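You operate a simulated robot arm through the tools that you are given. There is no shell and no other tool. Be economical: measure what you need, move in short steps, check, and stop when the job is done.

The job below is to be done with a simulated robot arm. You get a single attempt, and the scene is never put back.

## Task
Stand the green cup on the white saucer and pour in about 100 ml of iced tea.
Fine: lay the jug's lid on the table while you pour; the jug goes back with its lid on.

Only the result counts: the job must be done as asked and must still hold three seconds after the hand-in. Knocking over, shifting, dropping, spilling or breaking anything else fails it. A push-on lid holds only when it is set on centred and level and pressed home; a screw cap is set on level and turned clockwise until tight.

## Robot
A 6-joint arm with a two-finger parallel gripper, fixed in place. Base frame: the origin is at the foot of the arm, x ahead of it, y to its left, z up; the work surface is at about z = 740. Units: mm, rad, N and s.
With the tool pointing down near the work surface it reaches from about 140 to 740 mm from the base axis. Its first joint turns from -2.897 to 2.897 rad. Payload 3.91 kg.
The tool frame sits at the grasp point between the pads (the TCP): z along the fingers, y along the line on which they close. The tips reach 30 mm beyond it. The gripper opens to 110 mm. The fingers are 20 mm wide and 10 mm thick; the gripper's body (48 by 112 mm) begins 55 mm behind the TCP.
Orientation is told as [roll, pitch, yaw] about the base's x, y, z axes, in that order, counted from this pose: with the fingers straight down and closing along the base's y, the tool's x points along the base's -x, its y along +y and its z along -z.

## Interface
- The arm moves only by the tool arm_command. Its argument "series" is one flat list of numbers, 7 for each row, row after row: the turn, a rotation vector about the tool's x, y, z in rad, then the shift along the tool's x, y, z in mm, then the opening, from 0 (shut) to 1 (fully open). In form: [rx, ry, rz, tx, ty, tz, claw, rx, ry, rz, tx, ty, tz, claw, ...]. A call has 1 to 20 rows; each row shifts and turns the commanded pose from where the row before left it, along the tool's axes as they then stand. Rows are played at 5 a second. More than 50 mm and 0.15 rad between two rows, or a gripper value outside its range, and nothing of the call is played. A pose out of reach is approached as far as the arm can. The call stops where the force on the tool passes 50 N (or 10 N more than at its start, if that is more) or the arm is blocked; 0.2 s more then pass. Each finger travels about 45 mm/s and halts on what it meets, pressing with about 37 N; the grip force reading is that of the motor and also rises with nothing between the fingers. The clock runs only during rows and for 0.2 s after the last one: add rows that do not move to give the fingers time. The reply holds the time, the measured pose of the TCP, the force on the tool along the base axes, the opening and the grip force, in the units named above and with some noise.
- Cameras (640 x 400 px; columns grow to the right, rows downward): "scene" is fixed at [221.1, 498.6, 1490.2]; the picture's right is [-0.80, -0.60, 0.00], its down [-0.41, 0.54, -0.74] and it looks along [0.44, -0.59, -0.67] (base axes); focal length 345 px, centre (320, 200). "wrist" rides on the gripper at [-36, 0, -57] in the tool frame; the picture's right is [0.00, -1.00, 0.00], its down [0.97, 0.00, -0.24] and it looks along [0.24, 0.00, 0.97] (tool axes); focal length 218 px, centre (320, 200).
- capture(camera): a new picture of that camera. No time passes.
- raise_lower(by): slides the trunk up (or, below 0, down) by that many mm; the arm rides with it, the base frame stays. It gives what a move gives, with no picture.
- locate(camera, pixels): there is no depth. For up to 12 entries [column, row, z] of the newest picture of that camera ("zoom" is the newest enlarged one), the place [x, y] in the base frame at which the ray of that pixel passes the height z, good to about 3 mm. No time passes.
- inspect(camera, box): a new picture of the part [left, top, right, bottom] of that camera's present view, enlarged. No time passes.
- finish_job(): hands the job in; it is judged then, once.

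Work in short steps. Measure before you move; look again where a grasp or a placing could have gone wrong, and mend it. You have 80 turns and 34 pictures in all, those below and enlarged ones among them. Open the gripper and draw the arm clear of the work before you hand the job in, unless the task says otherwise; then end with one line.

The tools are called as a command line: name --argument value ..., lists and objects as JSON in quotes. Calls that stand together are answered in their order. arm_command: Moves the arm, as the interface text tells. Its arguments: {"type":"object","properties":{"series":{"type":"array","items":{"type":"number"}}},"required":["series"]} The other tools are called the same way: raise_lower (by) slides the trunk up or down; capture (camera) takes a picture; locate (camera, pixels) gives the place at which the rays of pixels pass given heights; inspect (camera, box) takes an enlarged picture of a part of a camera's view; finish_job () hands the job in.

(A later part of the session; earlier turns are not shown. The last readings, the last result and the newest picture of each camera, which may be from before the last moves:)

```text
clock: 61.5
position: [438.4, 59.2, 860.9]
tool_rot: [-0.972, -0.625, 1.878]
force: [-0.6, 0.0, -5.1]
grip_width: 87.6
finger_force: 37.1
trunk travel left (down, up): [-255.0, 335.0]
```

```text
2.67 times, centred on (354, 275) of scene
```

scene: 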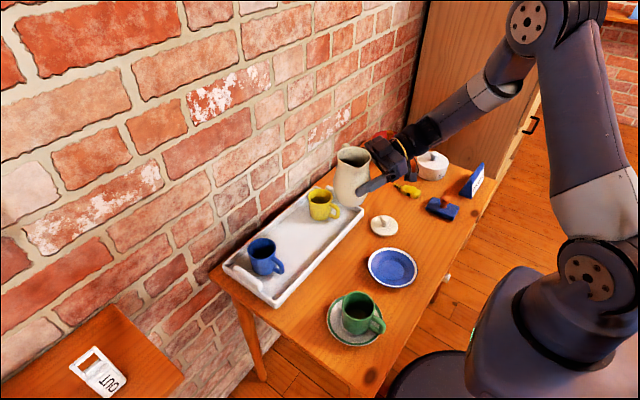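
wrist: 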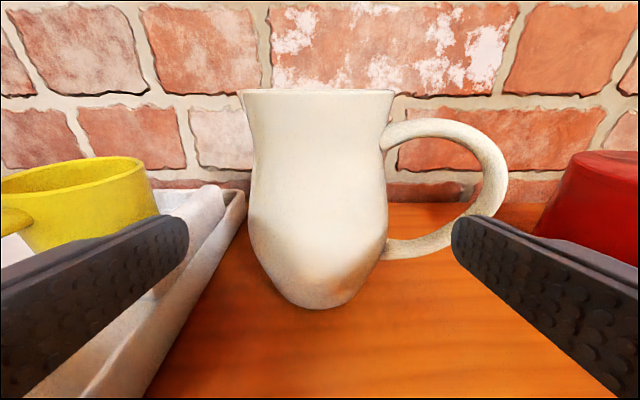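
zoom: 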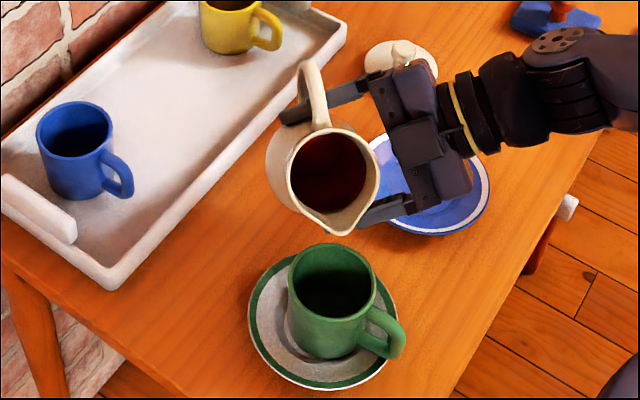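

Weight steady at ~5.0 N: no flow yet, tea close to the lip. I continue in 4° steps with pauses and readings.

arm_command --series '[0.0239, 0.021, -0.0624, 0, 0, 0, 0.5, 0, 0, 0, 0, 0, 0, 0.5, 0, 0, 0, 0, 0, 0, 0.5, 0, 0, 0, 0, 0, 0, 0.5]'

arm_command --series '[0.0239, 0.021, -0.0624, 0, 0, 0, 0.5, 0, 0, 0, 0, 0, 0, 0.5, 0, 0, 0, 0, 0, 0, 0.5, 0, 0, 0, 0, 0, 0, 0.5]'

arm_command --series '[0, 0, 0, 0, 0, 0, 0.5]'

arm_command --series '[0, 0, 0, 0, 0, 0, 0.5]'

arm_command --series '[0, 0, 0, 0, 0, 0, 0.5]'

```text
clock: 62.5
position: [438.7, 58.8, 860.0]
tool_rot: [-1.009, -0.561, 1.899]
force: [1.0, -0.2, -5.0]
grip_width: 87.7
finger_force: 37.5
trunk travel left (down, up): [-255.0, 335.0]
```

```text
clock: 63.5
position: [439.2, 59.9, 865.5]
tool_rot: [-1.035, -0.496, 1.914]
force: [0.0, 0.6, -4.7]
grip_width: 87.4
finger_force: 36.5
out of reach, approached as far as the arm can: row 1
trunk travel left (down, up): [-255.0, 335.0]
```

```text
clock: 63.9
position: [440.2, 60.6, 867.2]
tool_rot: [-1.035, -0.497, 1.912]
force: [0.1, -0.4, -4.7]
grip_width: 87.8
finger_force: 37.4
trunk travel left (down, up): [-255.0, 335.0]
```

```text
clock: 64.2
position: [439.1, 59.8, 866.6]
tool_rot: [-1.034, -0.499, 1.914]
force: [0.9, 0.2, -4.3]
grip_width: 87.3
finger_force: 37.5
trunk travel left (down, up): [-255.0, 335.0]
```

```text
clock: 64.7
position: [440.7, 60.0, 867.2]
tool_rot: [-1.034, -0.499, 1.913]
force: [-0.5, -0.4, -4.6]
grip_width: 87.4
finger_force: 37.1
trunk travel left (down, up): [-255.0, 335.0]
```

Reach limit again and the weight begins to drop (~4.6 N). I tilt back to 45° to stop the flow, rise 90 mm, and then lower the trunk by the same amount.

arm_command --series '[-0.0239, -0.021, 0.0624, 0, 0, 0, 0.5, -0.0239, -0.021, 0.0624, 0, 0, 0, 0.5, 0, 0, 0, -17.5, -20.2, -13.5, 0.5, 0, 0, 0, -17.5, -20.2, -13.5, 0.5, 0, 0, 0, -17.5, -20.2, -13.5, 0.5, 0, 0, 0, 0, 0, 0, 0.5]'

arm_command --series '[0, 0, 0, 0, 0, 0, 0.5]'

arm_command --series '[0, 0, 0, 0, 0, 0, 0.5]'

arm_command --series '[0, 0, 0, 0, 0, 0, 0.5]'

arm_command --series '[0, 0, 0, 0, 0, 0, 0.5]'

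```text
clock: 66.0
position: [441.0, 60.4, 957.3]
tool_rot: [-0.97, -0.624, 1.878]
force: [-0.5, 1.1, -4.7]
grip_width: 87.6
finger_force: 36.9
trunk travel left (down, up): [-255.0, 335.0]
```

```text
clock: 66.5
position: [440.6, 61.0, 956.3]
tool_rot: [-0.975, -0.625, 1.878]
force: [0.2, -0.4, -4.6]
grip_width: 87.6
finger_force: 37.0
trunk travel left (down, up): [-255.0, 335.0]
```

```text
clock: 66.8
position: [441.2, 60.6, 956.6]
tool_rot: [-0.973, -0.624, 1.878]
force: [0.4, -0.1, -4.9]
grip_width: 88.0
finger_force: 37.0
trunk travel left (down, up): [-255.0, 335.0]
```

```text
clock: 67.2
position: [440.7, 60.6, 956.8]
tool_rot: [-0.972, -0.624, 1.878]
force: [0.5, 0.2, -5.0]
grip_width: 87.4
finger_force: 37.1
trunk travel left (down, up): [-255.0, 335.0]
```

```text
clock: 67.7
position: [440.8, 60.2, 956.6]
tool_rot: [-0.972, -0.625, 1.879]
force: [0.4, -0.3, -4.2]
grip_width: 88.0
finger_force: 37.0
trunk travel left (down, up): [-255.0, 335.0]
```

No clear loss yet (baseline ≈4.8 N). I lower the trunk 94 mm back to the pouring height.

raise_lower --by -94

inspect --camera "scene" --box '[274, 200, 434, 350]'

```text
clock: 68.9
position: [442.3, 60.7, 862.7]
tool_rot: [-0.972, -0.624, 1.878]
force: [-0.3, 0.5, -3.6]
grip_width: 87.4
finger_force: 37.5
trunk travel left (down, up): [-161.0, 429.0]
```

```text
2.67 times, centred on (354, 275) of scene
```

zoom: 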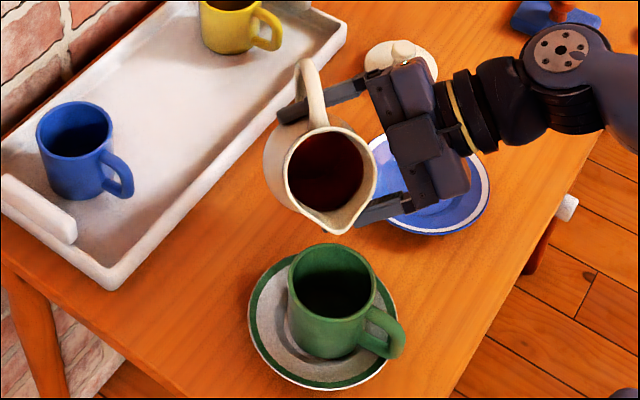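

Cup still looks empty. I tilt again to 53° and then 57° with readings.

arm_command --series '[0.0239, 0.021, -0.0624, 0, 0, 0, 0.5, 0.0239, 0.021, -0.0624, 0, 0, 0, 0.5, 0, 0, 0, 0, 0, 0, 0.5, 0, 0, 0, 0, 0, 0, 0.5]'

arm_command --series '[0.0239, 0.021, -0.0624, 0, 0, 0, 0.5, 0, 0, 0, 0, 0, 0, 0.5, 0, 0, 0, 0, 0, 0, 0.5]'

arm_command --series '[0, 0, 0, 0, 0, 0, 0.5]'

arm_command --series '[0, 0, 0, 0, 0, 0, 0.5]'

arm_command --series '[0, 0, 0, 0, 0, 0, 0.5]'

arm_command --series '[0, 0, 0, 0, 0, 0, 0.5]'

arm_command --series '[0, 0, 0, 0, 0, 0, 0.5]'

```text
clock: 69.9
position: [440.5, 59.3, 862.4]
tool_rot: [-1.04, -0.498, 1.916]
force: [-1.1, -0.1, -4.0]
grip_width: 87.5
finger_force: 36.9
trunk travel left (down, up): [-161.0, 429.0]
```

```text
clock: 70.7
position: [441.7, 58.4, 861.9]
tool_rot: [-1.072, -0.433, 1.928]
force: [-0.2, 0.0, -5.3]
grip_width: 87.4
finger_force: 37.1
trunk travel left (down, up): [-161.0, 429.0]
```

```text
clock: 71.1
position: [441.9, 59.6, 862.4]
tool_rot: [-1.069, -0.434, 1.929]
force: [-0.1, -0.2, -4.5]
grip_width: 87.6
finger_force: 36.6
trunk travel left (down, up): [-161.0, 429.0]
```

```text
clock: 71.5
position: [441.8, 60.0, 860.0]
tool_rot: [-1.07, -0.433, 1.928]
force: [-0.2, -0.4, -4.5]
grip_width: 87.3
finger_force: 37.1
trunk travel left (down, up): [-161.0, 429.0]
```

```text
clock: 71.9
position: [441.1, 60.1, 862.1]
tool_rot: [-1.069, -0.433, 1.929]
force: [0.2, -0.3, -4.6]
grip_width: 87.3
finger_force: 37.2
trunk travel left (down, up): [-161.0, 429.0]
```

```text
clock: 72.3
position: [441.2, 60.8, 863.1]
tool_rot: [-1.07, -0.435, 1.929]
force: [0.0, -0.3, -5.4]
grip_width: 87.3
finger_force: 37.1
trunk travel left (down, up): [-161.0, 429.0]
```

```text
clock: 72.7
position: [441.0, 59.3, 862.6]
tool_rot: [-1.07, -0.433, 1.929]
force: [-0.2, -0.2, -5.2]
grip_width: 87.7
finger_force: 37.1
trunk travel left (down, up): [-161.0, 429.0]
```

No flow yet at 57° (mean ≈4.9). Next 61° and 65°.

arm_command --series '[0.0239, 0.021, -0.0624, 0, 0, 0, 0.5, 0, 0, 0, 0, 0, 0, 0.5, 0, 0, 0, 0, 0, 0, 0.5]'

arm_command --series '[0, 0, 0, 0, 0, 0, 0.5]'

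arm_command --series '[0, 0, 0, 0, 0, 0, 0.5]'

arm_command --series '[0, 0, 0, 0, 0, 0, 0.5]'

arm_command --series '[0, 0, 0, 0, 0, 0, 0.5]'

inspect --camera "scene" --box '[314, 230, 402, 300]'

```text
clock: 73.5
position: [441.2, 61.6, 863.6]
tool_rot: [-1.099, -0.369, 1.943]
force: [0.1, 0.2, -4.8]
grip_width: 87.3
finger_force: 37.3
trunk travel left (down, up): [-161.0, 429.0]
```

```text
clock: 73.9
position: [441.2, 60.8, 862.1]
tool_rot: [-1.099, -0.368, 1.94]
force: [0.7, 0.0, -4.6]
grip_width: 87.3
finger_force: 37.3
trunk travel left (down, up): [-161.0, 429.0]
```

```text
clock: 74.3
position: [441.3, 61.0, 862.5]
tool_rot: [-1.099, -0.37, 1.94]
force: [-0.4, -0.1, -5.3]
grip_width: 87.5
finger_force: 37.1
trunk travel left (down, up): [-161.0, 429.0]
```

```text
clock: 74.7
position: [441.6, 59.0, 861.8]
tool_rot: [-1.098, -0.368, 1.942]
force: [0.6, 0.4, -4.3]
grip_width: 87.5
finger_force: 37.0
trunk travel left (down, up): [-161.0, 429.0]
```

```text
clock: 75.1
position: [441.8, 59.6, 862.1]
tool_rot: [-1.1, -0.367, 1.94]
force: [0.0, -0.7, -4.3]
grip_width: 87.6
finger_force: 36.8
trunk travel left (down, up): [-161.0, 429.0]
```

```text
5.71 times, centred on (358, 265) of scene
```

zoom: 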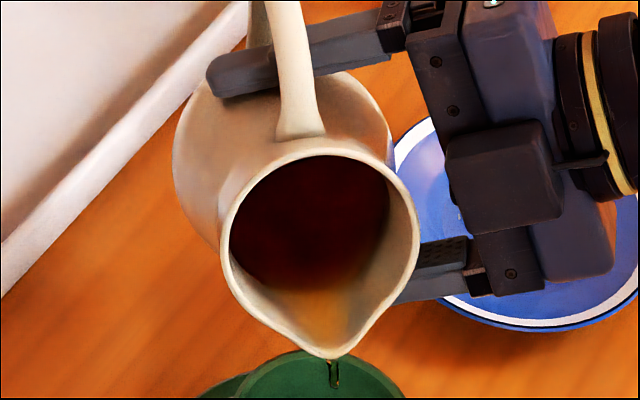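

It has started pouring in a thin stream into the cup at 61°. I go on to 65° with readings.

arm_command --series '[0.0239, 0.021, -0.0624, 0, 0, 0, 0.5, 0, 0, 0, 0, 0, 0, 0.5, 0, 0, 0, 0, 0, 0, 0.5]'

arm_command --series '[0, 0, 0, 0, 0, 0, 0.5]'

arm_command --series '[0, 0, 0, 0, 0, 0, 0.5]'

arm_command --series '[0, 0, 0, 0, 0, 0, 0.5]'

arm_command --series '[0, 0, 0, 0, 0, 0, 0.5]'

arm_command --series '[0, 0, 0, 0, 0, 0, 0.5]'

arm_command --series '[0, 0, 0, 0, 0, 0, 0.5]'

arm_command --series '[0, 0, 0, 0, 0, 0, 0.5]'

```text
clock: 75.9
position: [441.6, 61.0, 863.3]
tool_rot: [-1.125, -0.302, 1.949]
force: [0.8, -0.4, -4.6]
grip_width: 87.3
finger_force: 37.4
trunk travel left (down, up): [-161.0, 429.0]
```

```text
clock: 76.3
position: [441.0, 59.9, 862.1]
tool_rot: [-1.126, -0.301, 1.951]
force: [-0.1, -0.1, -4.0]
grip_width: 87.2
finger_force: 36.7
trunk travel left (down, up): [-161.0, 429.0]
```

```text
clock: 76.7
position: [441.7, 60.9, 862.4]
tool_rot: [-1.126, -0.3, 1.949]
force: [0.2, 0.5, -4.3]
grip_width: 87.4
finger_force: 36.6
trunk travel left (down, up): [-161.0, 429.0]
```

```text
clock: 77.1
position: [441.1, 60.8, 861.4]
tool_rot: [-1.126, -0.301, 1.949]
force: [-0.5, -0.3, -3.3]
grip_width: 87.3
finger_force: 37.0
trunk travel left (down, up): [-161.0, 429.0]
```

```text
clock: 77.5
position: [441.8, 60.8, 863.7]
tool_rot: [-1.126, -0.301, 1.951]
force: [-0.5, -0.2, -3.7]
grip_width: 87.5
finger_force: 36.6
trunk travel left (down, up): [-161.0, 429.0]
```

```text
clock: 77.9
position: [441.4, 60.5, 862.7]
tool_rot: [-1.126, -0.302, 1.95]
force: [-0.6, 0.0, -4.4]
grip_width: 87.7
finger_force: 36.9
trunk travel left (down, up): [-161.0, 429.0]
```

```text
clock: 78.3
position: [441.9, 60.2, 862.5]
tool_rot: [-1.126, -0.303, 1.95]
force: [0.2, 0.6, -3.9]
grip_width: 87.4
finger_force: 37.2
trunk travel left (down, up): [-161.0, 429.0]
```

```text
clock: 78.7
position: [441.6, 59.5, 861.6]
tool_rot: [-1.127, -0.302, 1.951]
force: [-0.1, 0.1, -4.7]
grip_width: 87.4
finger_force: 37.0
trunk travel left (down, up): [-161.0, 429.0]
```

The weight now averages ~4.1 N, so ~70 ml may be out. I tilt back to 53° to stop the flow and measure carefully.

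arm_command --series '[-0.0478, -0.042, 0.1248, 0, 0, 0, 0.5, -0.0239, -0.021, 0.0624, 0, 0, 0, 0.5, 0, 0, 0, 0, 0, 0, 0.5, 0, 0, 0, 0, 0, 0, 0.5]'

arm_command --series '[0, 0, 0, 0, 0, 0, 0.5]'

arm_command --series '[0, 0, 0, 0, 0, 0, 0.5]'

arm_command --series '[0, 0, 0, 0, 0, 0, 0.5]'

arm_command --series '[0, 0, 0, 0, 0, 0, 0.5]'

arm_command --series '[0, 0, 0, 0, 0, 0, 0.5]'

arm_command --series '[0, 0, 0, 0, 0, 0, 0.5]'

arm_command --series '[0, 0, 0, 0, 0, 0, 0.5]'

arm_command --series '[0, 0, 0, 0, 0, 0, 0.5]'

arm_command --series '[0, 0, 0, 0, 0, 0, 0.5]'

arm_command --series '[0, 0, 0, 0, 0, 0, 0.5]'

inspect --camera "scene" --box '[310, 270, 406, 330]'

```text
clock: 79.7
position: [440.9, 60.7, 862.5]
tool_rot: [-1.04, -0.497, 1.915]
force: [-0.1, 0.2, -4.7]
grip_width: 87.4
finger_force: 37.2
trunk travel left (down, up): [-161.0, 429.0]
```

```text
clock: 80.1
position: [441.7, 60.8, 862.4]
tool_rot: [-1.041, -0.497, 1.914]
force: [0.2, 0.0, -3.6]
grip_width: 87.5
finger_force: 36.6
trunk travel left (down, up): [-161.0, 429.0]
```

```text
clock: 80.5
position: [442.4, 61.0, 862.3]
tool_rot: [-1.041, -0.498, 1.915]
force: [0.6, -0.5, -4.5]
grip_width: 87.4
finger_force: 36.5
trunk travel left (down, up): [-161.0, 429.0]
```

```text
clock: 80.9
position: [441.8, 60.1, 862.1]
tool_rot: [-1.041, -0.498, 1.916]
force: [-0.1, 0.5, -4.8]
grip_width: 87.5
finger_force: 36.4
trunk travel left (down, up): [-161.0, 429.0]
```

```text
clock: 81.3
position: [440.9, 61.0, 862.9]
tool_rot: [-1.041, -0.497, 1.915]
force: [0.1, -1.1, -4.0]
grip_width: 87.6
finger_force: 37.2
trunk travel left (down, up): [-161.0, 429.0]
```

```text
clock: 81.7
position: [441.5, 61.2, 862.2]
tool_rot: [-1.041, -0.498, 1.913]
force: [-0.6, -0.6, -4.3]
grip_width: 87.2
finger_force: 37.3
trunk travel left (down, up): [-161.0, 429.0]
```

```text
clock: 82.1
position: [441.6, 60.7, 862.5]
tool_rot: [-1.04, -0.497, 1.917]
force: [-0.4, -0.4, -3.8]
grip_width: 87.3
finger_force: 37.0
trunk travel left (down, up): [-161.0, 429.0]
```

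```text
clock: 82.5
position: [441.1, 59.8, 863.4]
tool_rot: [-1.039, -0.496, 1.915]
force: [0.3, -0.8, -4.7]
grip_width: 87.3
finger_force: 37.0
trunk travel left (down, up): [-161.0, 429.0]
```

```text
clock: 82.9
position: [440.4, 61.0, 863.3]
tool_rot: [-1.04, -0.498, 1.916]
force: [0.4, -0.1, -4.2]
grip_width: 87.2
finger_force: 38.2
trunk travel left (down, up): [-161.0, 429.0]
```

```text
clock: 83.3
position: [441.5, 62.1, 862.9]
tool_rot: [-1.038, -0.498, 1.916]
force: [0.2, 0.1, -4.1]
grip_width: 87.6
finger_force: 37.5
trunk travel left (down, up): [-161.0, 429.0]
```

```text
clock: 83.7
position: [441.1, 60.2, 862.6]
tool_rot: [-1.04, -0.497, 1.915]
force: [0.1, 0.8, -5.0]
grip_width: 87.4
finger_force: 37.0
trunk travel left (down, up): [-161.0, 429.0]
```

```text
6.67 times, centred on (358, 300) of scene
```

zoom: 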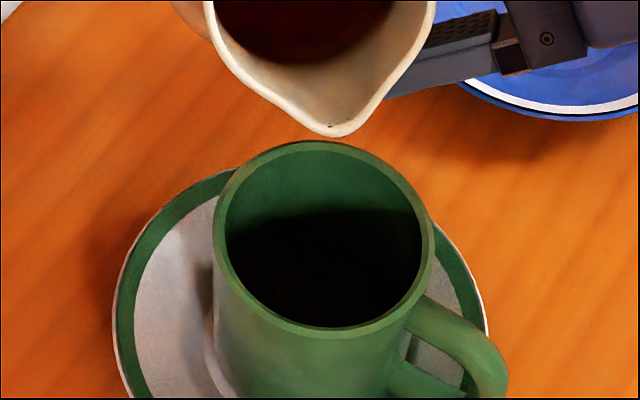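

Weight mean 4.34 N against a baseline of 4.71 N (34 readings): ~40–50 ml poured, agreeing with the jug geometry (~10 ml per degree past 60°). No drops on the saucer. I tilt to 69° and hold, with readings.

arm_command --series '[0.0478, 0.042, -0.1248, 0, 0, 0, 0.5, 0.0239, 0.021, -0.0624, 0, 0, 0, 0.5, 0.0239, 0.021, -0.0624, 0, 0, 0, 0.5, 0, 0, 0, 0, 0, 0, 0.5, 0, 0, 0, 0, 0, 0, 0.5, 0, 0, 0, 0, 0, 0, 0.5]'

arm_command --series '[0, 0, 0, 0, 0, 0, 0.5]'

arm_command --series '[0, 0, 0, 0, 0, 0, 0.5]'

arm_command --series '[0, 0, 0, 0, 0, 0, 0.5]'

arm_command --series '[0, 0, 0, 0, 0, 0, 0.5]'

arm_command --series '[-0.0478, -0.042, 0.1248, 0, 0, 0, 0.5, -0.0478, -0.042, 0.1248, 0, 0, 0, 0.5, 0, 0, 0, 0, 0, 0, 0.5]'

arm_command --series '[0, 0, 0, 0, 0, 0, 0.5]'

arm_command --series '[0, 0, 0, 0, 0, 0, 0.5]'

arm_command --series '[0, 0, 0, 0, 0, 0, 0.5]'

arm_command --series '[0, 0, 0, 0, 0, 0, 0.5]'

arm_command --series '[0, 0, 0, 0, 0, 0, 0.5]'

arm_command --series '[0, 0, 0, 0, 0, 0, 0.5]'

arm_command --series '[0, 0, 0, 0, 0, 0, 0.5]'

arm_command --series '[0, 0, 0, 0, 0, 0, 0.5]'

arm_command --series '[0, 0, 0, 0, 0, 0, 0.5]'

arm_command --series '[0, 0, 0, 0, 0, 0, 0.5]'

arm_command --series '[0, 0, 0, 0, 0, 0, 0.5]'

arm_command --series '[0, 0, 0, 0, 0, 0, 0.5]'

```text
clock: 85.1
position: [440.8, 60.5, 862.2]
tool_rot: [-1.153, -0.238, 1.958]
force: [-0.2, 0.9, -4.3]
grip_width: 87.4
finger_force: 36.6
trunk travel left (down, up): [-161.0, 429.0]
```

```text
clock: 85.5
position: [442.0, 61.8, 862.4]
tool_rot: [-1.153, -0.237, 1.959]
force: [-0.2, -0.5, -4.4]
grip_width: 87.3
finger_force: 37.2
trunk travel left (down, up): [-161.0, 429.0]
```

```text
clock: 85.9
position: [441.9, 61.1, 861.2]
tool_rot: [-1.151, -0.237, 1.958]
force: [0.5, -0.9, -4.0]
grip_width: 87.3
finger_force: 36.8
trunk travel left (down, up): [-161.0, 429.0]
```

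```text
clock: 86.3
position: [441.7, 60.7, 862.5]
tool_rot: [-1.15, -0.237, 1.957]
force: [-0.5, -0.6, -3.6]
grip_width: 87.1
finger_force: 37.1
trunk travel left (down, up): [-161.0, 429.0]
```

```text
clock: 86.7
position: [441.7, 60.7, 862.1]
tool_rot: [-1.153, -0.238, 1.958]
force: [0.2, 0.4, -3.5]
grip_width: 87.1
finger_force: 37.2
trunk travel left (down, up): [-161.0, 429.0]
```

```text
clock: 87.5
position: [441.0, 61.5, 863.1]
tool_rot: [-1.041, -0.497, 1.916]
force: [0.3, -0.6, -2.9]
grip_width: 87.2
finger_force: 37.6
trunk travel left (down, up): [-161.0, 429.0]
```

```text
clock: 87.9
position: [441.0, 60.5, 863.7]
tool_rot: [-1.041, -0.497, 1.916]
force: [0.8, 0.1, -3.7]
grip_width: 87.3
finger_force: 36.9
trunk travel left (down, up): [-161.0, 429.0]
```

```text
clock: 88.3
position: [440.5, 61.1, 861.9]
tool_rot: [-1.039, -0.497, 1.916]
force: [0.1, -0.6, -3.6]
grip_width: 87.1
finger_force: 37.0
trunk travel left (down, up): [-161.0, 429.0]
```

```text
clock: 88.7
position: [441.2, 60.6, 861.3]
tool_rot: [-1.041, -0.496, 1.915]
force: [-0.1, -0.6, -3.6]
grip_width: 87.2
finger_force: 37.0
trunk travel left (down, up): [-161.0, 429.0]
```

```text
clock: 89.1
position: [441.0, 60.6, 862.5]
tool_rot: [-1.041, -0.498, 1.916]
force: [-0.1, -0.4, -4.5]
grip_width: 87.0
finger_force: 36.7
trunk travel left (down, up): [-161.0, 429.0]
```

```text
clock: 89.5
position: [442.3, 61.1, 862.6]
tool_rot: [-1.041, -0.496, 1.916]
force: [0.6, 0.0, -3.4]
grip_width: 87.5
finger_force: 36.3
trunk travel left (down, up): [-161.0, 429.0]
```

```text
clock: 89.9
position: [440.7, 60.8, 862.0]
tool_rot: [-1.04, -0.497, 1.918]
force: [0.2, -1.0, -3.6]
grip_width: 87.3
finger_force: 36.6
trunk travel left (down, up): [-161.0, 429.0]
```

```text
clock: 90.3
position: [441.5, 61.3, 862.1]
tool_rot: [-1.04, -0.498, 1.916]
force: [-0.5, 0.2, -4.1]
grip_width: 87.2
finger_force: 36.8
trunk travel left (down, up): [-161.0, 429.0]
```

```text
clock: 90.7
position: [441.4, 60.1, 863.2]
tool_rot: [-1.039, -0.496, 1.915]
force: [1.1, -0.4, -3.6]
grip_width: 87.3
finger_force: 37.2
trunk travel left (down, up): [-161.0, 429.0]
```

```text
clock: 91.1
position: [440.7, 61.7, 863.4]
tool_rot: [-1.041, -0.498, 1.917]
force: [1.7, -0.2, -4.2]
grip_width: 87.2
finger_force: 37.3
trunk travel left (down, up): [-161.0, 429.0]
```

```text
clock: 91.5
position: [442.2, 61.4, 862.2]
tool_rot: [-1.04, -0.498, 1.916]
force: [-0.2, 0.4, -4.0]
grip_width: 86.9
finger_force: 37.1
trunk travel left (down, up): [-161.0, 429.0]
```

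```text
clock: 91.9
position: [441.3, 60.3, 863.2]
tool_rot: [-1.04, -0.5, 1.916]
force: [-1.3, -0.4, -4.4]
grip_width: 86.9
finger_force: 36.8
trunk travel left (down, up): [-161.0, 429.0]
```

```text
clock: 92.3
position: [441.9, 61.3, 862.6]
tool_rot: [-1.04, -0.497, 1.917]
force: [-0.4, 0.7, -4.2]
grip_width: 87.1
finger_force: 36.4
trunk travel left (down, up): [-161.0, 429.0]
```

Mean is 3.83 N: about 90 ml poured. A short tilt to 70° adds the last few ml; then I go back to 45°.

arm_command --series '[0.0478, 0.042, -0.1248, 0, 0, 0, 0.5, 0.0478, 0.042, -0.1248, 0, 0, 0, 0.5, 0.0058, 0.0051, -0.0151, 0, 0, 0, 0.5, 0, 0, 0, 0, 0, 0, 0.5, 0, 0, 0, 0, 0, 0, 0.5, -0.0478, -0.042, 0.1248, 0, 0, 0, 0.5, -0.0478, -0.042, 0.1248, 0, 0, 0, 0.5, -0.0058, -0.0051, 0.0151, 0, 0, 0, 0.5, -0.0478, -0.042, 0.1248, 0, 0, 0, 0.5, 0, 0, 0, 0, 0, 0, 0.5]'

arm_command --series '[0, 0, 0, 0, 0, 0, 0.5]'

arm_command --series '[0, 0, 0, 0, 0, 0, 0.5]'

arm_command --series '[0, 0, 0, 0, 0, 0, 0.5]'

arm_command --series '[0, 0, 0, 0, 0, 0, 0.5]'

arm_command --series '[0, 0, 0, 0, 0, 0, 0.5]'

arm_command --series '[0, 0, 0, 0, 0, 0, 0.5]'

arm_command --series '[0, 0, 0, 0, 0, 0, 0.5]'

arm_command --series '[0, 0, 0, 0, 0, 0, 0.5]'

arm_command --series '[0, 0, 0, 0, 0, 0, 0.5]'

arm_command --series '[0, 0, 0, 0, 0, 0, 0.5]'

arm_command --series '[0, 0, 0, 0, 0, 0, 0.5]'

arm_command --series '[0, 0, 0, 0, 0, 0, 0.5]'

arm_command --series '[0, 0, 0, 0, 0, 0, 0.5]'

arm_command --series '[0, 0, 0, 0, 0, 0, 0.5]'

arm_command --series '[0, 0, 0, 0, 0, 0, 0.5]'

```text
clock: 94.5
position: [440.9, 59.9, 864.3]
tool_rot: [-0.972, -0.627, 1.878]
force: [-0.7, 0.0, -3.9]
grip_width: 87.0
finger_force: 37.5
trunk travel left (down, up): [-161.0, 429.0]
```

```text
clock: 94.9
position: [441.0, 59.3, 863.9]
tool_rot: [-0.972, -0.625, 1.879]
force: [-0.3, 0.1, -4.1]
grip_width: 86.9
finger_force: 37.4
trunk travel left (down, up): [-161.0, 429.0]
```

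```text
clock: 95.3
position: [440.7, 60.3, 863.7]
tool_rot: [-0.973, -0.625, 1.88]
force: [0.2, -0.1, -3.9]
grip_width: 87.0
finger_force: 37.0
trunk travel left (down, up): [-161.0, 429.0]
```

```text
clock: 95.7
position: [441.4, 59.9, 863.8]
tool_rot: [-0.973, -0.625, 1.879]
force: [0.8, 0.1, -3.4]
grip_width: 86.8
finger_force: 36.8
trunk travel left (down, up): [-161.0, 429.0]
```

```text
clock: 96.1
position: [441.0, 59.7, 863.5]
tool_rot: [-0.975, -0.625, 1.879]
force: [-0.1, 0.7, -2.9]
grip_width: 87.1
finger_force: 37.5
trunk travel left (down, up): [-161.0, 429.0]
```

```text
clock: 96.5
position: [440.8, 58.9, 864.1]
tool_rot: [-0.974, -0.626, 1.881]
force: [0.0, -0.2, -3.5]
grip_width: 87.2
finger_force: 37.0
trunk travel left (down, up): [-161.0, 429.0]
```

```text
clock: 96.9
position: [441.8, 59.5, 863.0]
tool_rot: [-0.974, -0.624, 1.88]
force: [0.4, -0.8, -4.3]
grip_width: 87.4
finger_force: 37.5
trunk travel left (down, up): [-161.0, 429.0]
```

```text
clock: 97.3
position: [440.9, 59.7, 862.8]
tool_rot: [-0.975, -0.625, 1.878]
force: [0.5, -0.1, -3.6]
grip_width: 87.1
finger_force: 36.6
trunk travel left (down, up): [-161.0, 429.0]
```

```text
clock: 97.7
position: [440.3, 60.3, 863.4]
tool_rot: [-0.973, -0.626, 1.879]
force: [0.3, 0.4, -4.3]
grip_width: 87.0
finger_force: 36.8
trunk travel left (down, up): [-161.0, 429.0]
```

```text
clock: 98.1
position: [441.4, 60.0, 863.9]
tool_rot: [-0.974, -0.625, 1.881]
force: [0.5, -0.5, -3.5]
grip_width: 87.0
finger_force: 36.7
trunk travel left (down, up): [-161.0, 429.0]
```

```text
clock: 98.5
position: [440.4, 61.0, 863.3]
tool_rot: [-0.975, -0.626, 1.879]
force: [0.5, 0.2, -4.7]
grip_width: 87.2
finger_force: 37.1
trunk travel left (down, up): [-161.0, 429.0]
```

```text
clock: 98.9
position: [441.2, 60.3, 862.6]
tool_rot: [-0.974, -0.624, 1.881]
force: [0.3, -0.3, -2.9]
grip_width: 87.1
finger_force: 36.8
trunk travel left (down, up): [-161.0, 429.0]
```

```text
clock: 99.3
position: [440.8, 60.7, 863.5]
tool_rot: [-0.973, -0.625, 1.879]
force: [0.0, -0.1, -3.9]
grip_width: 86.9
finger_force: 37.1
trunk travel left (down, up): [-161.0, 429.0]
```

```text
clock: 99.7
position: [442.1, 60.5, 862.5]
tool_rot: [-0.975, -0.624, 1.881]
force: [-0.7, 0.7, -3.0]
grip_width: 87.1
finger_force: 37.1
trunk travel left (down, up): [-161.0, 429.0]
```

```text
clock: 100.1
position: [440.9, 59.3, 863.6]
tool_rot: [-0.974, -0.626, 1.88]
force: [-0.5, 0.2, -3.5]
grip_width: 86.8
finger_force: 37.2
trunk travel left (down, up): [-161.0, 429.0]
```

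```text
clock: 100.5
position: [440.7, 59.4, 863.2]
tool_rot: [-0.973, -0.626, 1.878]
force: [0.2, 0.5, -4.2]
grip_width: 87.0
finger_force: 37.4
trunk travel left (down, up): [-161.0, 429.0]
```

Mean now 3.73 N against 4.71 N: 0.98 N, i.e. 100 ml. I draw the jug back and up, then bring it upright.

arm_command --series '[0, 0, 0, 10.4, -33.7, -7.4, 0.5, 0, 0, 0, 10.4, -33.7, -7.4, 0.5, -0.0447, -0.0393, 0.1167, 0, 0, 0, 0.5, -0.0447, -0.0393, 0.1167, 0, 0, 0, 0.5, -0.0447, -0.0393, 0.1167, 0, 0, 0, 0.5, -0.0447, -0.0393, 0.1167, 0, 0, 0, 0.5, -0.0447, -0.0393, 0.1167, 0, 0, 0, 0.5, -0.0447, -0.0393, 0.1167, 0, 0, 0, 0.5, 0, 0, 0, 0, 0, 0, 0.5]'

```text
clock: 102.5
position: [482.3, 17.1, 903.0]
tool_rot: [0.021, -1.201, 1.032]
force: [0.1, -0.3, -3.4]
grip_width: 86.9
finger_force: 36.9
trunk travel left (down, up): [-161.0, 429.0]
```

Upright again. I turn the yaw back by 60° in place.

arm_command --series '[0.1223, 0, 0.0469, 0, 0, 0, 0.5, 0.1223, 0, 0.0469, 0, 0, 0, 0.5, 0.1223, 0, 0.0469, 0, 0, 0, 0.5, 0.1223, 0, 0.0469, 0, 0, 0, 0.5, 0.1223, 0, 0.0469, 0, 0, 0, 0.5, 0.1223, 0, 0.0469, 0, 0, 0, 0.5, 0.1223, 0, 0.0469, 0, 0, 0, 0.5, 0.118, 0, 0.0452, 0, 0, 0, 0.5, 0, 0, 0, 0, 0, 0, 0.5]'

```text
clock: 104.5
position: [482.2, 15.9, 898.3]
tool_rot: [-0.003, -1.178, 0.071]
force: [-1.2, -0.3, -3.2]
grip_width: 86.7
finger_force: 37.0
out of reach, approached as far as the arm can: row 8
trunk travel left (down, up): [-161.0, 429.0]
```

The last bit of yaw is out of reach here; I translate toward the jug's place first, then correct the orientation.

arm_command --series '[0, 0, 0, -3, -14.2, 6.7, 0.5, 0, 0, 0, -6.07, -28.4, 13.36, 0.5, 0, 0, 0, -6.07, -28.4, 13.36, 0.5, 0, 0, 0, -6.07, -28.4, 13.36, 0.5, 0, 0, 0, -6.07, -28.4, 13.36, 0.5, 0, 0, 0, -6.07, -28.4, 13.36, 0.5, 0, 0, 0, -6.07, -28.4, 13.36, 0.5, 0, 0, 0, -6.07, -28.4, 13.36, 0.5, 0, 0, 0, -6.07, -28.4, 13.36, 0.5, 0, 0, 0, -6.07, -28.4, 13.36, 0.5, 0, 0, 0, -3, -14.2, 6.7, 0.5, 0, 0, 0, 0, 0, 0, 0.5]'

```text
clock: 107.1
position: [645.9, -258.1, 901.9]
tool_rot: [-0.001, -1.179, 0.071]
force: [-0.4, 0.1, -3.3]
grip_width: 86.5
finger_force: 37.1
trunk travel left (down, up): [-161.0, 429.0]
```

I correct the remaining yaw/pitch and read the position a few times.

arm_command --series '[0.0656, -0.0255, 0.0272, 0, 0, 0, 0.5, 0, 0, 0, 0, 0, 0, 0.5]'

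arm_command --series '[0, 0, 0, 0, 0, 0, 0.5]'

arm_command --series '[0, 0, 0, 0, 0, 0, 0.5]'

arm_command --series '[0, 0, 0, 0, 0, 0, 0.5]'

arm_command --series '[0, 0, 0, 0, 0, 0, 0.5]'

```text
clock: 107.7
position: [647.7, -257.7, 904.3]
tool_rot: [0.002, -1.202, -0.004]
force: [0.8, -0.7, -3.5]
grip_width: 86.5
finger_force: 37.0
trunk travel left (down, up): [-161.0, 429.0]
```

```text
clock: 108.1
position: [646.5, -257.5, 902.8]
tool_rot: [0.003, -1.201, -0.003]
force: [-0.3, -0.8, -3.6]
grip_width: 86.5
finger_force: 36.8
trunk travel left (down, up): [-161.0, 429.0]
```

```text
clock: 108.5
position: [647.2, -256.9, 902.2]
tool_rot: [0.0, -1.201, -0.004]
force: [-0.3, -0.1, -3.5]
grip_width: 86.6
finger_force: 37.7
trunk travel left (down, up): [-161.0, 429.0]
```

```text
clock: 108.9
position: [647.0, -257.5, 902.7]
tool_rot: [0.002, -1.203, -0.003]
force: [-0.7, -0.2, -4.0]
grip_width: 86.7
finger_force: 37.5
trunk travel left (down, up): [-161.0, 429.0]
```

```text
clock: 109.3
position: [646.9, -256.9, 902.0]
tool_rot: [0.001, -1.202, -0.003]
force: [-0.3, 0.5, -3.3]
grip_width: 86.8
finger_force: 36.7
trunk travel left (down, up): [-161.0, 429.0]
```

I lower over the old spot (shift +1 x, −2 y) to z≈817, then in small steps.

arm_command --series '[0, 0, 0, 27.6, -1.9, 11.7, 0.5, 0, 0, 0, 28, 0, 10.7, 0.5, 0, 0, 0, 18.7, 0, 7.2, 0.5, 0, 0, 0, 4.67, 0, 1.79, 0.5, 0, 0, 0, 0, 0, 0, 0.5]'

arm_command --series '[0, 0, 0, 3.74, 0, 1.43, 0.5, 0, 0, 0, 0, 0, 0, 0.5]'

arm_command --series '[0, 0, 0, 1.87, 0, 0.72, 0.5, 0, 0, 0, 0, 0, 0, 0.5]'

arm_command --series '[0, 0, 0, 1.87, 0, 0.72, 0.5, 0, 0, 0, 0, 0, 0, 0.5]'

```text
clock: 110.5
position: [648.5, -260.7, 820.5]
tool_rot: [0.002, -1.203, -0.003]
force: [-0.3, 0.3, -3.6]
grip_width: 86.4
finger_force: 37.0
trunk travel left (down, up): [-161.0, 429.0]
```

```text
clock: 111.1
position: [649.2, -260.0, 815.2]
tool_rot: [0.003, -1.202, -0.004]
force: [0.4, -1.1, -3.7]
grip_width: 86.4
finger_force: 37.0
trunk travel left (down, up): [-161.0, 429.0]
```

```text
clock: 111.7
position: [648.2, -260.5, 811.9]
tool_rot: [0.002, -1.202, -0.003]
force: [0.8, -0.5, -3.5]
grip_width: 86.4
finger_force: 37.4
trunk travel left (down, up): [-161.0, 429.0]
```

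```text
clock: 112.3
position: [649.2, -259.9, 812.3]
tool_rot: [0.001, -1.205, -0.002]
force: [-0.6, -0.5, 0.6]
grip_width: 86.6
finger_force: 36.7
trunk travel left (down, up): [-161.0, 429.0]
```

Contact begins about 3 mm earlier than before (the jug slid a little in the grip). I go on 1 mm at a time to seat it.

arm_command --series '[0, 0, 0, 0.93, 0, 0.36, 0.5, 0, 0, 0, 0, 0, 0, 0.5]'

arm_command --series '[0, 0, 0, 0.93, 0, 0.36, 0.5, 0, 0, 0, 0, 0, 0, 0.5]'

```text
clock: 112.9
position: [648.3, -260.4, 812.4]
tool_rot: [-0.002, -1.206, 0.001]
force: [0.2, -2.7, 7.2]
grip_width: 86.7
finger_force: 36.5
trunk travel left (down, up): [-161.0, 429.0]
```

```text
clock: 113.5
position: [649.0, -260.3, 812.3]
tool_rot: [-0.005, -1.207, 0.001]
force: [4.4, -7.8, 17.6]
grip_width: 86.7
finger_force: 37.2
trunk travel left (down, up): [-161.0, 429.0]
```

Seated. I open the fingers gradually, then retreat straight back along the tool axis.

arm_command --series '[0, 0, 0, -0.93, 0, -0.36, 0.5, 0, 0, 0, 0, 0, 0, 0.85, 0, 0, 0, 0, 0, 0, 0.95, 0, 0, 0, 0, 0, 0, 1, 0, 0, 0, 0, 0, 0, 1, 0, 0, 0, 0, 0, 0, 1, 0, 0, 0, 0, 0, -15, 1, 0, 0, 0, 0, 0, -30, 1, 0, 0, 0, 0, 0, -40, 1, 0, 0, 0, 0, 0, -40, 1, 0, 0, 0, 0, 0, 0, 1]'

capture --camera "wrist"

```text
clock: 115.9
position: [531.7, -261.2, 856.0]
tool_rot: [0.002, -1.204, -0.002]
force: [0.4, 0.3, 0.5]
grip_width: 110.0
finger_force: 0.0
trunk travel left (down, up): [-161.0, 429.0]
```

```text
1 pictures are left
```

wrist: 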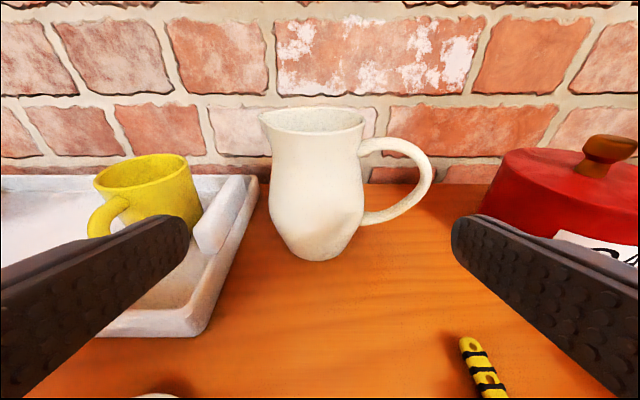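

The jug stands upright. I locate its rim and base to find where the lid must go.

locate --camera "wrist" --pixels '[[318, 107, 865], [318, 133, 865], [365, 120, 865], [270, 120, 865], [260, 116, 865], [316, 261, 740], [269, 200, 790], [362, 200, 790], [318, 119, 865]]'

```text
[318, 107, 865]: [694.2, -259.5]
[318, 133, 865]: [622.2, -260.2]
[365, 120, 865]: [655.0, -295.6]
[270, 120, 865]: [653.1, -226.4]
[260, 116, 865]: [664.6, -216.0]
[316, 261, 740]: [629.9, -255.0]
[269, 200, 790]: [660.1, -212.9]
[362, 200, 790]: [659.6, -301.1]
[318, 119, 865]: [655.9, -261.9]
```

Rim centre ≈(658.5, −258), practically the old place. I raise the trunk back to its starting height.

raise_lower --by 364

```text
clock: 119.5
position: [531.1, -260.9, 1217.5]
tool_rot: [0.002, -1.203, -0.004]
force: [-0.1, -0.9, 0.3]
grip_width: 109.9
finger_force: 0.0
trunk travel left (down, up): [-525.0, 65.0]
```

Now I turn the tool straight down and go above the jug for the last picture.

arm_command --series '[0, 0.1337, 0, 0, 0, 0, 1, 0, 0.1337, 0, 0, 0, 0, 1, 0, 0.1337, 0, 0, 0, 0, 1, 0, 0.1337, 0, 0, 0, 0, 1, 0, 0.1337, 0, 0, 0, 0, 1, 0, 0.1337, 0, 0, 0, 0, 1, 0, 0.1337, 0, 0, 0, 0, 1, 0, 0.1337, 0, 0, 0, 0, 1, 0, 0.1337, 0, 0, 0, 0, 1, 0, 0, 0, -20.6, 0.25, 36.2, 1, 0, 0, 0, -20.6, 0.25, 36.2, 1, 0, 0, 0, -20.6, 0.25, 36.2, 1, 0, 0, 0, -20.6, 0.25, 36.2, 1, 0, 0, 0, -20.6, 0.25, 36.2, 1, 0, 0, 0, -20.6, 0.25, 36.2, 1, 0, 0, 0, 0, 0, 0, 1]'

arm_command --series '[0, 0, 0, 0, 0, 0, 1]'

arm_command --series '[0, 0, 0, 0, 0, 0, 1]'

arm_command --series '[0, 0, 0, 0, 0, 0, 1]'

inspect --camera "wrist" --box '[220, 80, 420, 280]'

```text
clock: 122.9
position: [652.1, -261.4, 999.4]
tool_rot: [0.001, -0.001, -0.001]
force: [-0.1, -0.4, 0.0]
grip_width: 109.8
finger_force: 0.2
trunk travel left (down, up): [-525.0, 65.0]
```

```text
clock: 123.3
position: [651.0, -259.7, 999.5]
tool_rot: [0.0, 0.002, -0.002]
force: [0.2, -0.5, -0.2]
grip_width: 110.0
finger_force: 0.0
trunk travel left (down, up): [-525.0, 65.0]
```

```text
clock: 123.7
position: [650.8, -261.2, 999.7]
tool_rot: [-0.001, 0.0, -0.001]
force: [0.4, -0.7, 0.3]
grip_width: 110.0
finger_force: 0.0
trunk travel left (down, up): [-525.0, 65.0]
```

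```text
clock: 124.1
position: [651.1, -260.6, 999.6]
tool_rot: [0.001, 0.0, -0.002]
force: [0.3, 0.2, 0.5]
grip_width: 109.9
finger_force: 0.0
trunk travel left (down, up): [-525.0, 65.0]
```

```text
2.00 times, centred on (320, 180) of wrist
```

zoom: 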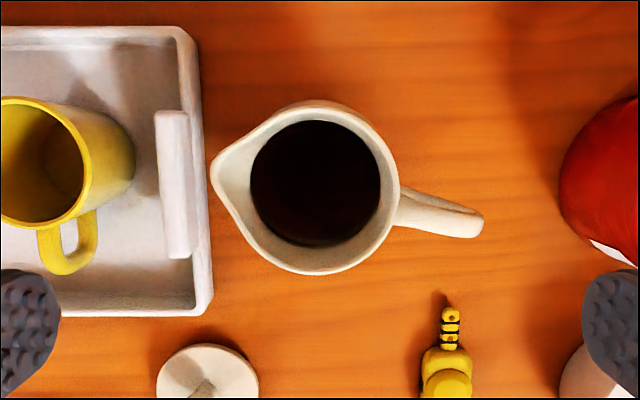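

The rim circle: top 100, bottom 275, right edge 400, so centre (312.5, 187.5). I locate it, and the lid's knob for its position.

locate --camera "zoom" --pixels '[[312.5, 187.5, 865], [313, 100, 865], [313, 275, 865], [400, 187.5, 865], [211, 160, 865], [158, 390, 745], [258, 390, 745], [207, 344, 745], [316, 184, 800], [480, 222, 850]]'

```text
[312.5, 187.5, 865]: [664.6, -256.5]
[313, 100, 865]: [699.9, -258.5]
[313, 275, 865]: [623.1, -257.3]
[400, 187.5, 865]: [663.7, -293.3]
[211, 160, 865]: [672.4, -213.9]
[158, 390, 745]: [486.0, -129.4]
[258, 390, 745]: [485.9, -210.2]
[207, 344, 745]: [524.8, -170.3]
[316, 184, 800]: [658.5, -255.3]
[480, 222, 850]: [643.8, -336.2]
```

Jug has hardly moved (≈+1 mm in x). I go back to the lid at its release pose (measured 490.9, −171.9, 789) and close on the knob.

arm_command --series '[0, 0, 0, 32.06, 17.76, 0, 0.55, 0, 0, 0, 32.06, 17.76, 0, 0.55, 0, 0, 0, 32.06, 17.76, 0, 0.55, 0, 0, 0, 32.06, 17.76, 0, 0.55, 0, 0, 0, 32.06, 17.76, 0, 0.55, 0, 0, 0, 0, 0, 45, 0.55, 0, 0, 0, 0, 0, 45, 0.55, 0, 0, 0, 0, 0, 45, 0.55, 0, 0, 0, 0, 0, 15, 0.55, 0, 0, 0, 0, 0, 0, 0.55]'

arm_command --series '[0, 0, 0, 0, 0, 0, 0.55]'

arm_command --series '[0, 0, 0, 0, 0, 0, 0.55]'

arm_command --series '[0, 0, 0, 0, 0, 0, 0.55]'

```text
clock: 126.3
position: [494.0, -169.5, 851.5]
tool_rot: [-0.001, 0.001, 0.0]
force: [0.3, 0.0, 0.3]
grip_width: 60.5
finger_force: 0.2
trunk travel left (down, up): [-525.0, 65.0]
```

```text
clock: 126.7
position: [493.4, -170.8, 852.2]
tool_rot: [0.001, 0.001, -0.002]
force: [-0.3, 0.1, 0.2]
grip_width: 60.3
finger_force: 0.1
trunk travel left (down, up): [-525.0, 65.0]
```

```text
clock: 127.1
position: [494.6, -170.7, 852.1]
tool_rot: [0.0, 0.0, -0.002]
force: [0.1, -0.3, -1.1]
grip_width: 60.4
finger_force: 0.0
trunk travel left (down, up): [-525.0, 65.0]
```

```text
clock: 127.5
position: [493.5, -170.2, 851.1]
tool_rot: [-0.001, 0.0, -0.001]
force: [-0.5, -0.7, -0.7]
grip_width: 60.7
finger_force: 0.1
trunk travel left (down, up): [-525.0, 65.0]
```

The measured positions carry a few mm of bias, so I work relative to the last picture: jug rim at (+10.5, +3.4) from that pose, lid directly below me now. I go down, close to centre the lid in y, and reopen.

arm_command --series '[0, 0, 0, 0, 0, 30, 0.55, 0, 0, 0, 0, 0, 22, 0.55, 0, 0, 0, 0, 0, 10, 0.55, 0, 0, 0, 0, 0, 0, 0.55, 0, 0, 0, 0, 0, 0, 0.1, 0, 0, 0, 0, 0, 0, 0.1, 0, 0, 0, 0, 0, 0, 0.1, 0, 0, 0, 0, 0, 0, 0.1, 0, 0, 0, 0, 0, 0, 0.1]'

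```text
clock: 129.5
position: [492.7, -172.2, 789.4]
tool_rot: [0.0, 0.0, -0.002]
force: [-1.1, 0.2, 1.2]
grip_width: 23.7
finger_force: 37.0
trunk travel left (down, up): [-525.0, 65.0]
```

Gripped at 23.7 mm as before. I reopen, turn 90° and close again to centre it in x as well.

arm_command --series '[0, 0, 0, 0, 0, 0, 0.5, 0, 0, 0, 0, 0, 0, 0.5, 0, 0, 0, 0, 0, 0, 0.5, 0, 0, 0.1428, 0, 0, 0, 0.5, 0, 0, 0.1428, 0, 0, 0, 0.5, 0, 0, 0.1428, 0, 0, 0, 0.5, 0, 0, 0.1428, 0, 0, 0, 0.5, 0, 0, 0.1428, 0, 0, 0, 0.5, 0, 0, 0.1428, 0, 0, 0, 0.5, 0, 0, 0.1428, 0, 0, 0, 0.5, 0, 0, 0.1428, 0, 0, 0, 0.5, 0, 0, 0.1428, 0, 0, 0, 0.5, 0, 0, 0.1428, 0, 0, 0, 0.5, 0, 0, 0.1428, 0, 0, 0, 0.5, 0, 0, 0, 0, 0, 0, 0.1, 0, 0, 0, 0, 0, 0, 0.1, 0, 0, 0, 0, 0, 0, 0.1, 0, 0, 0, 0, 0, 0, 0.1]'

```text
clock: 133.3
position: [494.5, -170.4, 789.1]
tool_rot: [0.0, 0.0, -1.573]
force: [0.0, -0.6, 0.8]
grip_width: 23.6
finger_force: 37.0
trunk travel left (down, up): [-525.0, 65.0]
```

Centred both ways. I lift 165 mm, carry by (+170.6, −85.3), and come down to about 8 mm above home height.

arm_command --series '[0, 0, 0, 0, 0, -25, 0.1, 0, 0, 0, 0, 0, -45, 0.1, 0, 0, 0, 0, 0, -50, 0.1, 0, 0, 0, 0, 0, -45, 0.1, 0, 0, 0, -17.06, 34.12, 0, 0.1, 0, 0, 0, -17.06, 34.12, 0, 0.1, 0, 0, 0, -17.06, 34.12, 0, 0.1, 0, 0, 0, -17.06, 34.12, 0, 0.1, 0, 0, 0, -17.06, 34.12, 0, 0.1, 0, 0, 0, 0, 0, 0, 0.1, 0, 0, 0, 0, 0, 25, 0.1, 0, 0, 0, 0, 0, 15, 0.1, 0, 0, 0, 0, 0, 0, 0.1]'

arm_command --series '[0, 0, 0, 0, 0, 0, 0.1]'

arm_command --series '[0, 0, 0, 0, 0, 0, 0.1]'

```text
clock: 136.1
position: [663.1, -258.7, 914.6]
tool_rot: [0.001, 0.002, -1.573]
force: [1.1, -0.5, -1.4]
grip_width: 23.6
finger_force: 37.2
trunk travel left (down, up): [-525.0, 65.0]
```

```text
clock: 136.5
position: [663.1, -259.2, 913.4]
tool_rot: [0.001, -0.001, -1.573]
force: [-0.4, 1.0, -0.8]
grip_width: 23.4
finger_force: 37.1
trunk travel left (down, up): [-525.0, 65.0]
```

```text
clock: 136.9
position: [662.8, -259.0, 913.0]
tool_rot: [0.0, 0.0, -1.572]
force: [-0.3, 0.2, -0.2]
grip_width: 23.7
finger_force: 36.8
trunk travel left (down, up): [-525.0, 65.0]
```

Above the rim. I lower by 2 mm steps watching the force.

arm_command --series '[0, 0, 0, 0, 0, 2.5, 0.1, 0, 0, 0, 0, 0, 0, 0.1]'

arm_command --series '[0, 0, 0, 0, 0, 2, 0.1, 0, 0, 0, 0, 0, 0, 0.1]'

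arm_command --series '[0, 0, 0, 0, 0, 1.5, 0.1, 0, 0, 0, 0, 0, 0, 0.1]'

```text
clock: 137.5
position: [663.8, -259.0, 910.6]
tool_rot: [0.001, -0.001, -1.571]
force: [0.3, 0.0, -0.1]
grip_width: 23.9
finger_force: 37.0
trunk travel left (down, up): [-525.0, 65.0]
```

```text
clock: 138.1
position: [665.4, -257.7, 909.2]
tool_rot: [-0.001, 0.0, -1.571]
force: [0.4, -0.5, -0.8]
grip_width: 23.7
finger_force: 37.3
trunk travel left (down, up): [-525.0, 65.0]
```

```text
clock: 138.7
position: [664.5, -258.6, 907.1]
tool_rot: [-0.001, 0.001, -1.57]
force: [0.0, 0.2, -0.3]
grip_width: 23.3
finger_force: 37.5
trunk travel left (down, up): [-525.0, 65.0]
```

No obstruction, the plug is entering the mouth. I continue down until it seats and press home.

arm_command --series '[0, 0, 0, 0, 0, 1.5, 0.1, 0, 0, 0, 0, 0, 0, 0.1]'

arm_command --series '[0, 0, 0, 0, 0, 1.5, 0.1, 0, 0, 0, 0, 0, 0, 0.1]'

arm_command --series '[0, 0, 0, 0, 0, 1, 0.1, 0, 0, 0, 0, 0, 0, 0.1]'

```text
clock: 139.3
position: [665.4, -258.1, 906.3]
tool_rot: [0.002, -0.002, -1.573]
force: [0.7, -2.9, 3.2]
grip_width: 23.5
finger_force: 37.4
trunk travel left (down, up): [-525.0, 65.0]
```

```text
clock: 139.9
position: [664.3, -257.9, 907.0]
tool_rot: [0.001, 0.0, -1.573]
force: [-0.6, -2.5, 10.0]
grip_width: 23.9
finger_force: 36.6
trunk travel left (down, up): [-525.0, 65.0]
```

```text
clock: 140.5
position: [665.0, -257.7, 906.2]
tool_rot: [0.003, -0.001, -1.573]
force: [-0.4, -1.1, 19.2]
grip_width: 23.7
finger_force: 37.3
trunk travel left (down, up): [-525.0, 65.0]
```

Contact at z≈906, which is the home height; I press on to ~40 N.

arm_command --series '[0, 0, 0, 0, 0, 1, 0.1, 0, 0, 0, 0, 0, 0, 0.1]'

arm_command --series '[0, 0, 0, 0, 0, 1, 0.1, 0, 0, 0, 0, 0, 0, 0.1, 0, 0, 0, 0, 0, 0, 0.1]'

```text
clock: 141.1
position: [664.3, -257.0, 905.8]
tool_rot: [0.005, -0.002, -1.572]
force: [1.4, -4.1, 27.6]
grip_width: 23.7
finger_force: 37.6
trunk travel left (down, up): [-525.0, 65.0]
```

```text
clock: 141.9
position: [665.6, -257.2, 906.1]
tool_rot: [0.008, -0.002, -1.573]
force: [1.0, -5.4, 30.6]
grip_width: 23.9
finger_force: 36.9
trunk travel left (down, up): [-525.0, 65.0]
```

30 N, a slight tilt of 0.008. I press a bit harder to be sure.

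arm_command --series '[-0.006, 0, 0, 0, 0, 1, 0.1, 0, 0, 0, 0, 0, 0, 0.1, 0, 0, 0, 0, 0, 0.7, 0.1, 0, 0, 0, 0, 0, 0, 0.1]'

```text
clock: 142.9
position: [664.6, -258.0, 905.1]
tool_rot: [0.016, -0.004, -1.573]
force: [2.2, -4.1, 38.0]
grip_width: 23.7
finger_force: 36.8
trunk travel left (down, up): [-525.0, 65.0]
```

Height equals the home height (905–906), so the lid is home. I relieve the press and read.

arm_command --series '[0.006, 0, 0, 0, 0, -2, 0.1, 0, 0, 0, 0, 0, -1.5, 0.1, 0, 0, 0, 0, 0, 0, 0.1]'

arm_command --series '[0, 0, 0, 0, 0, -1, 0.1, 0, 0, 0, 0, 0, 0, 0.1]'

```text
clock: 143.7
position: [665.2, -258.1, 906.0]
tool_rot: [0.002, 0.0, -1.571]
force: [4.5, -5.0, 25.0]
grip_width: 23.7
finger_force: 37.1
trunk travel left (down, up): [-525.0, 65.0]
```

```text
clock: 144.3
position: [662.7, -256.4, 906.7]
tool_rot: [0.003, 0.0, -1.571]
force: [5.3, -4.8, 21.4]
grip_width: 23.4
finger_force: 37.0
trunk travel left (down, up): [-525.0, 65.0]
```

Still 21 N down, tool level. I back off 1.5 mm more and then open.

arm_command --series '[0, 0, 0, 0, 0, -1.5, 0.1, 0, 0, 0, 0, 0, 0, 0.1]'

arm_command --series '[0, 0, 0, 0, 0, 0, 0.3, 0, 0, 0, 0, 0, 0, 0.45, 0, 0, 0, 0, 0, 0, 0.5, 0, 0, 0, 0, 0, 0, 0.5]'

```text
clock: 144.9
position: [663.2, -257.2, 905.6]
tool_rot: [-0.001, 0.002, -1.572]
force: [1.7, -3.1, 9.8]
grip_width: 23.5
finger_force: 37.1
trunk travel left (down, up): [-525.0, 65.0]
```

```text
clock: 145.9
position: [665.1, -255.7, 906.3]
tool_rot: [0.002, 0.001, -1.572]
force: [0.6, 0.0, 0.0]
grip_width: 55.1
finger_force: 0.0
trunk travel left (down, up): [-525.0, 65.0]
```

Released. As a final check I close the fingers and press on the knob's top, which also verifies the height.

arm_command --series '[0, 0, 0, 0, 0, -40, 0.5, 0, 0, 0, 0, 0, 0, 0, 0, 0, 0, 0, 0, 0, 0, 0, 0, 0, 0, 0, 0, 0, 0, 0, 0, 0, 0, 0, 0, 0, 0, 0, 0, 0, 9, 0, 0, 0, 0, 0, 0, 0, 0]'

arm_command --series '[0, 0, 0, 0, 0, 2, 0, 0, 0, 0, 0, 0, 0, 0]'

arm_command --series '[0, 0, 0, 0, 0, 2, 0, 0, 0, 0, 0, 0, 0, 0]'

arm_command --series '[0, 0, 0, 0, 0, 1.5, 0, 0, 0, 0, 0, 0, 0, 0]'

```text
clock: 147.5
position: [663.0, -255.4, 939.0]
tool_rot: [-0.002, -0.001, -1.572]
force: [1.0, -0.1, 0.1]
grip_width: 0.2
finger_force: 37.1
trunk travel left (down, up): [-525.0, 65.0]
```

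```text
clock: 148.1
position: [666.2, -256.0, 936.5]
tool_rot: [0.0, 0.002, -1.571]
force: [-0.2, 0.8, 0.7]
grip_width: 0.0
finger_force: 36.8
trunk travel left (down, up): [-525.0, 65.0]
```

```text
clock: 148.7
position: [663.7, -256.8, 935.0]
tool_rot: [0.001, 0.0, -1.574]
force: [0.2, 0.6, 0.2]
grip_width: 0.0
finger_force: 37.0
trunk travel left (down, up): [-525.0, 65.0]
```

```text
clock: 149.3
position: [664.4, -255.9, 932.6]
tool_rot: [0.0, 0.0, -1.572]
force: [-0.4, 0.5, 0.3]
grip_width: 0.2
finger_force: 37.3
trunk travel left (down, up): [-525.0, 65.0]
```

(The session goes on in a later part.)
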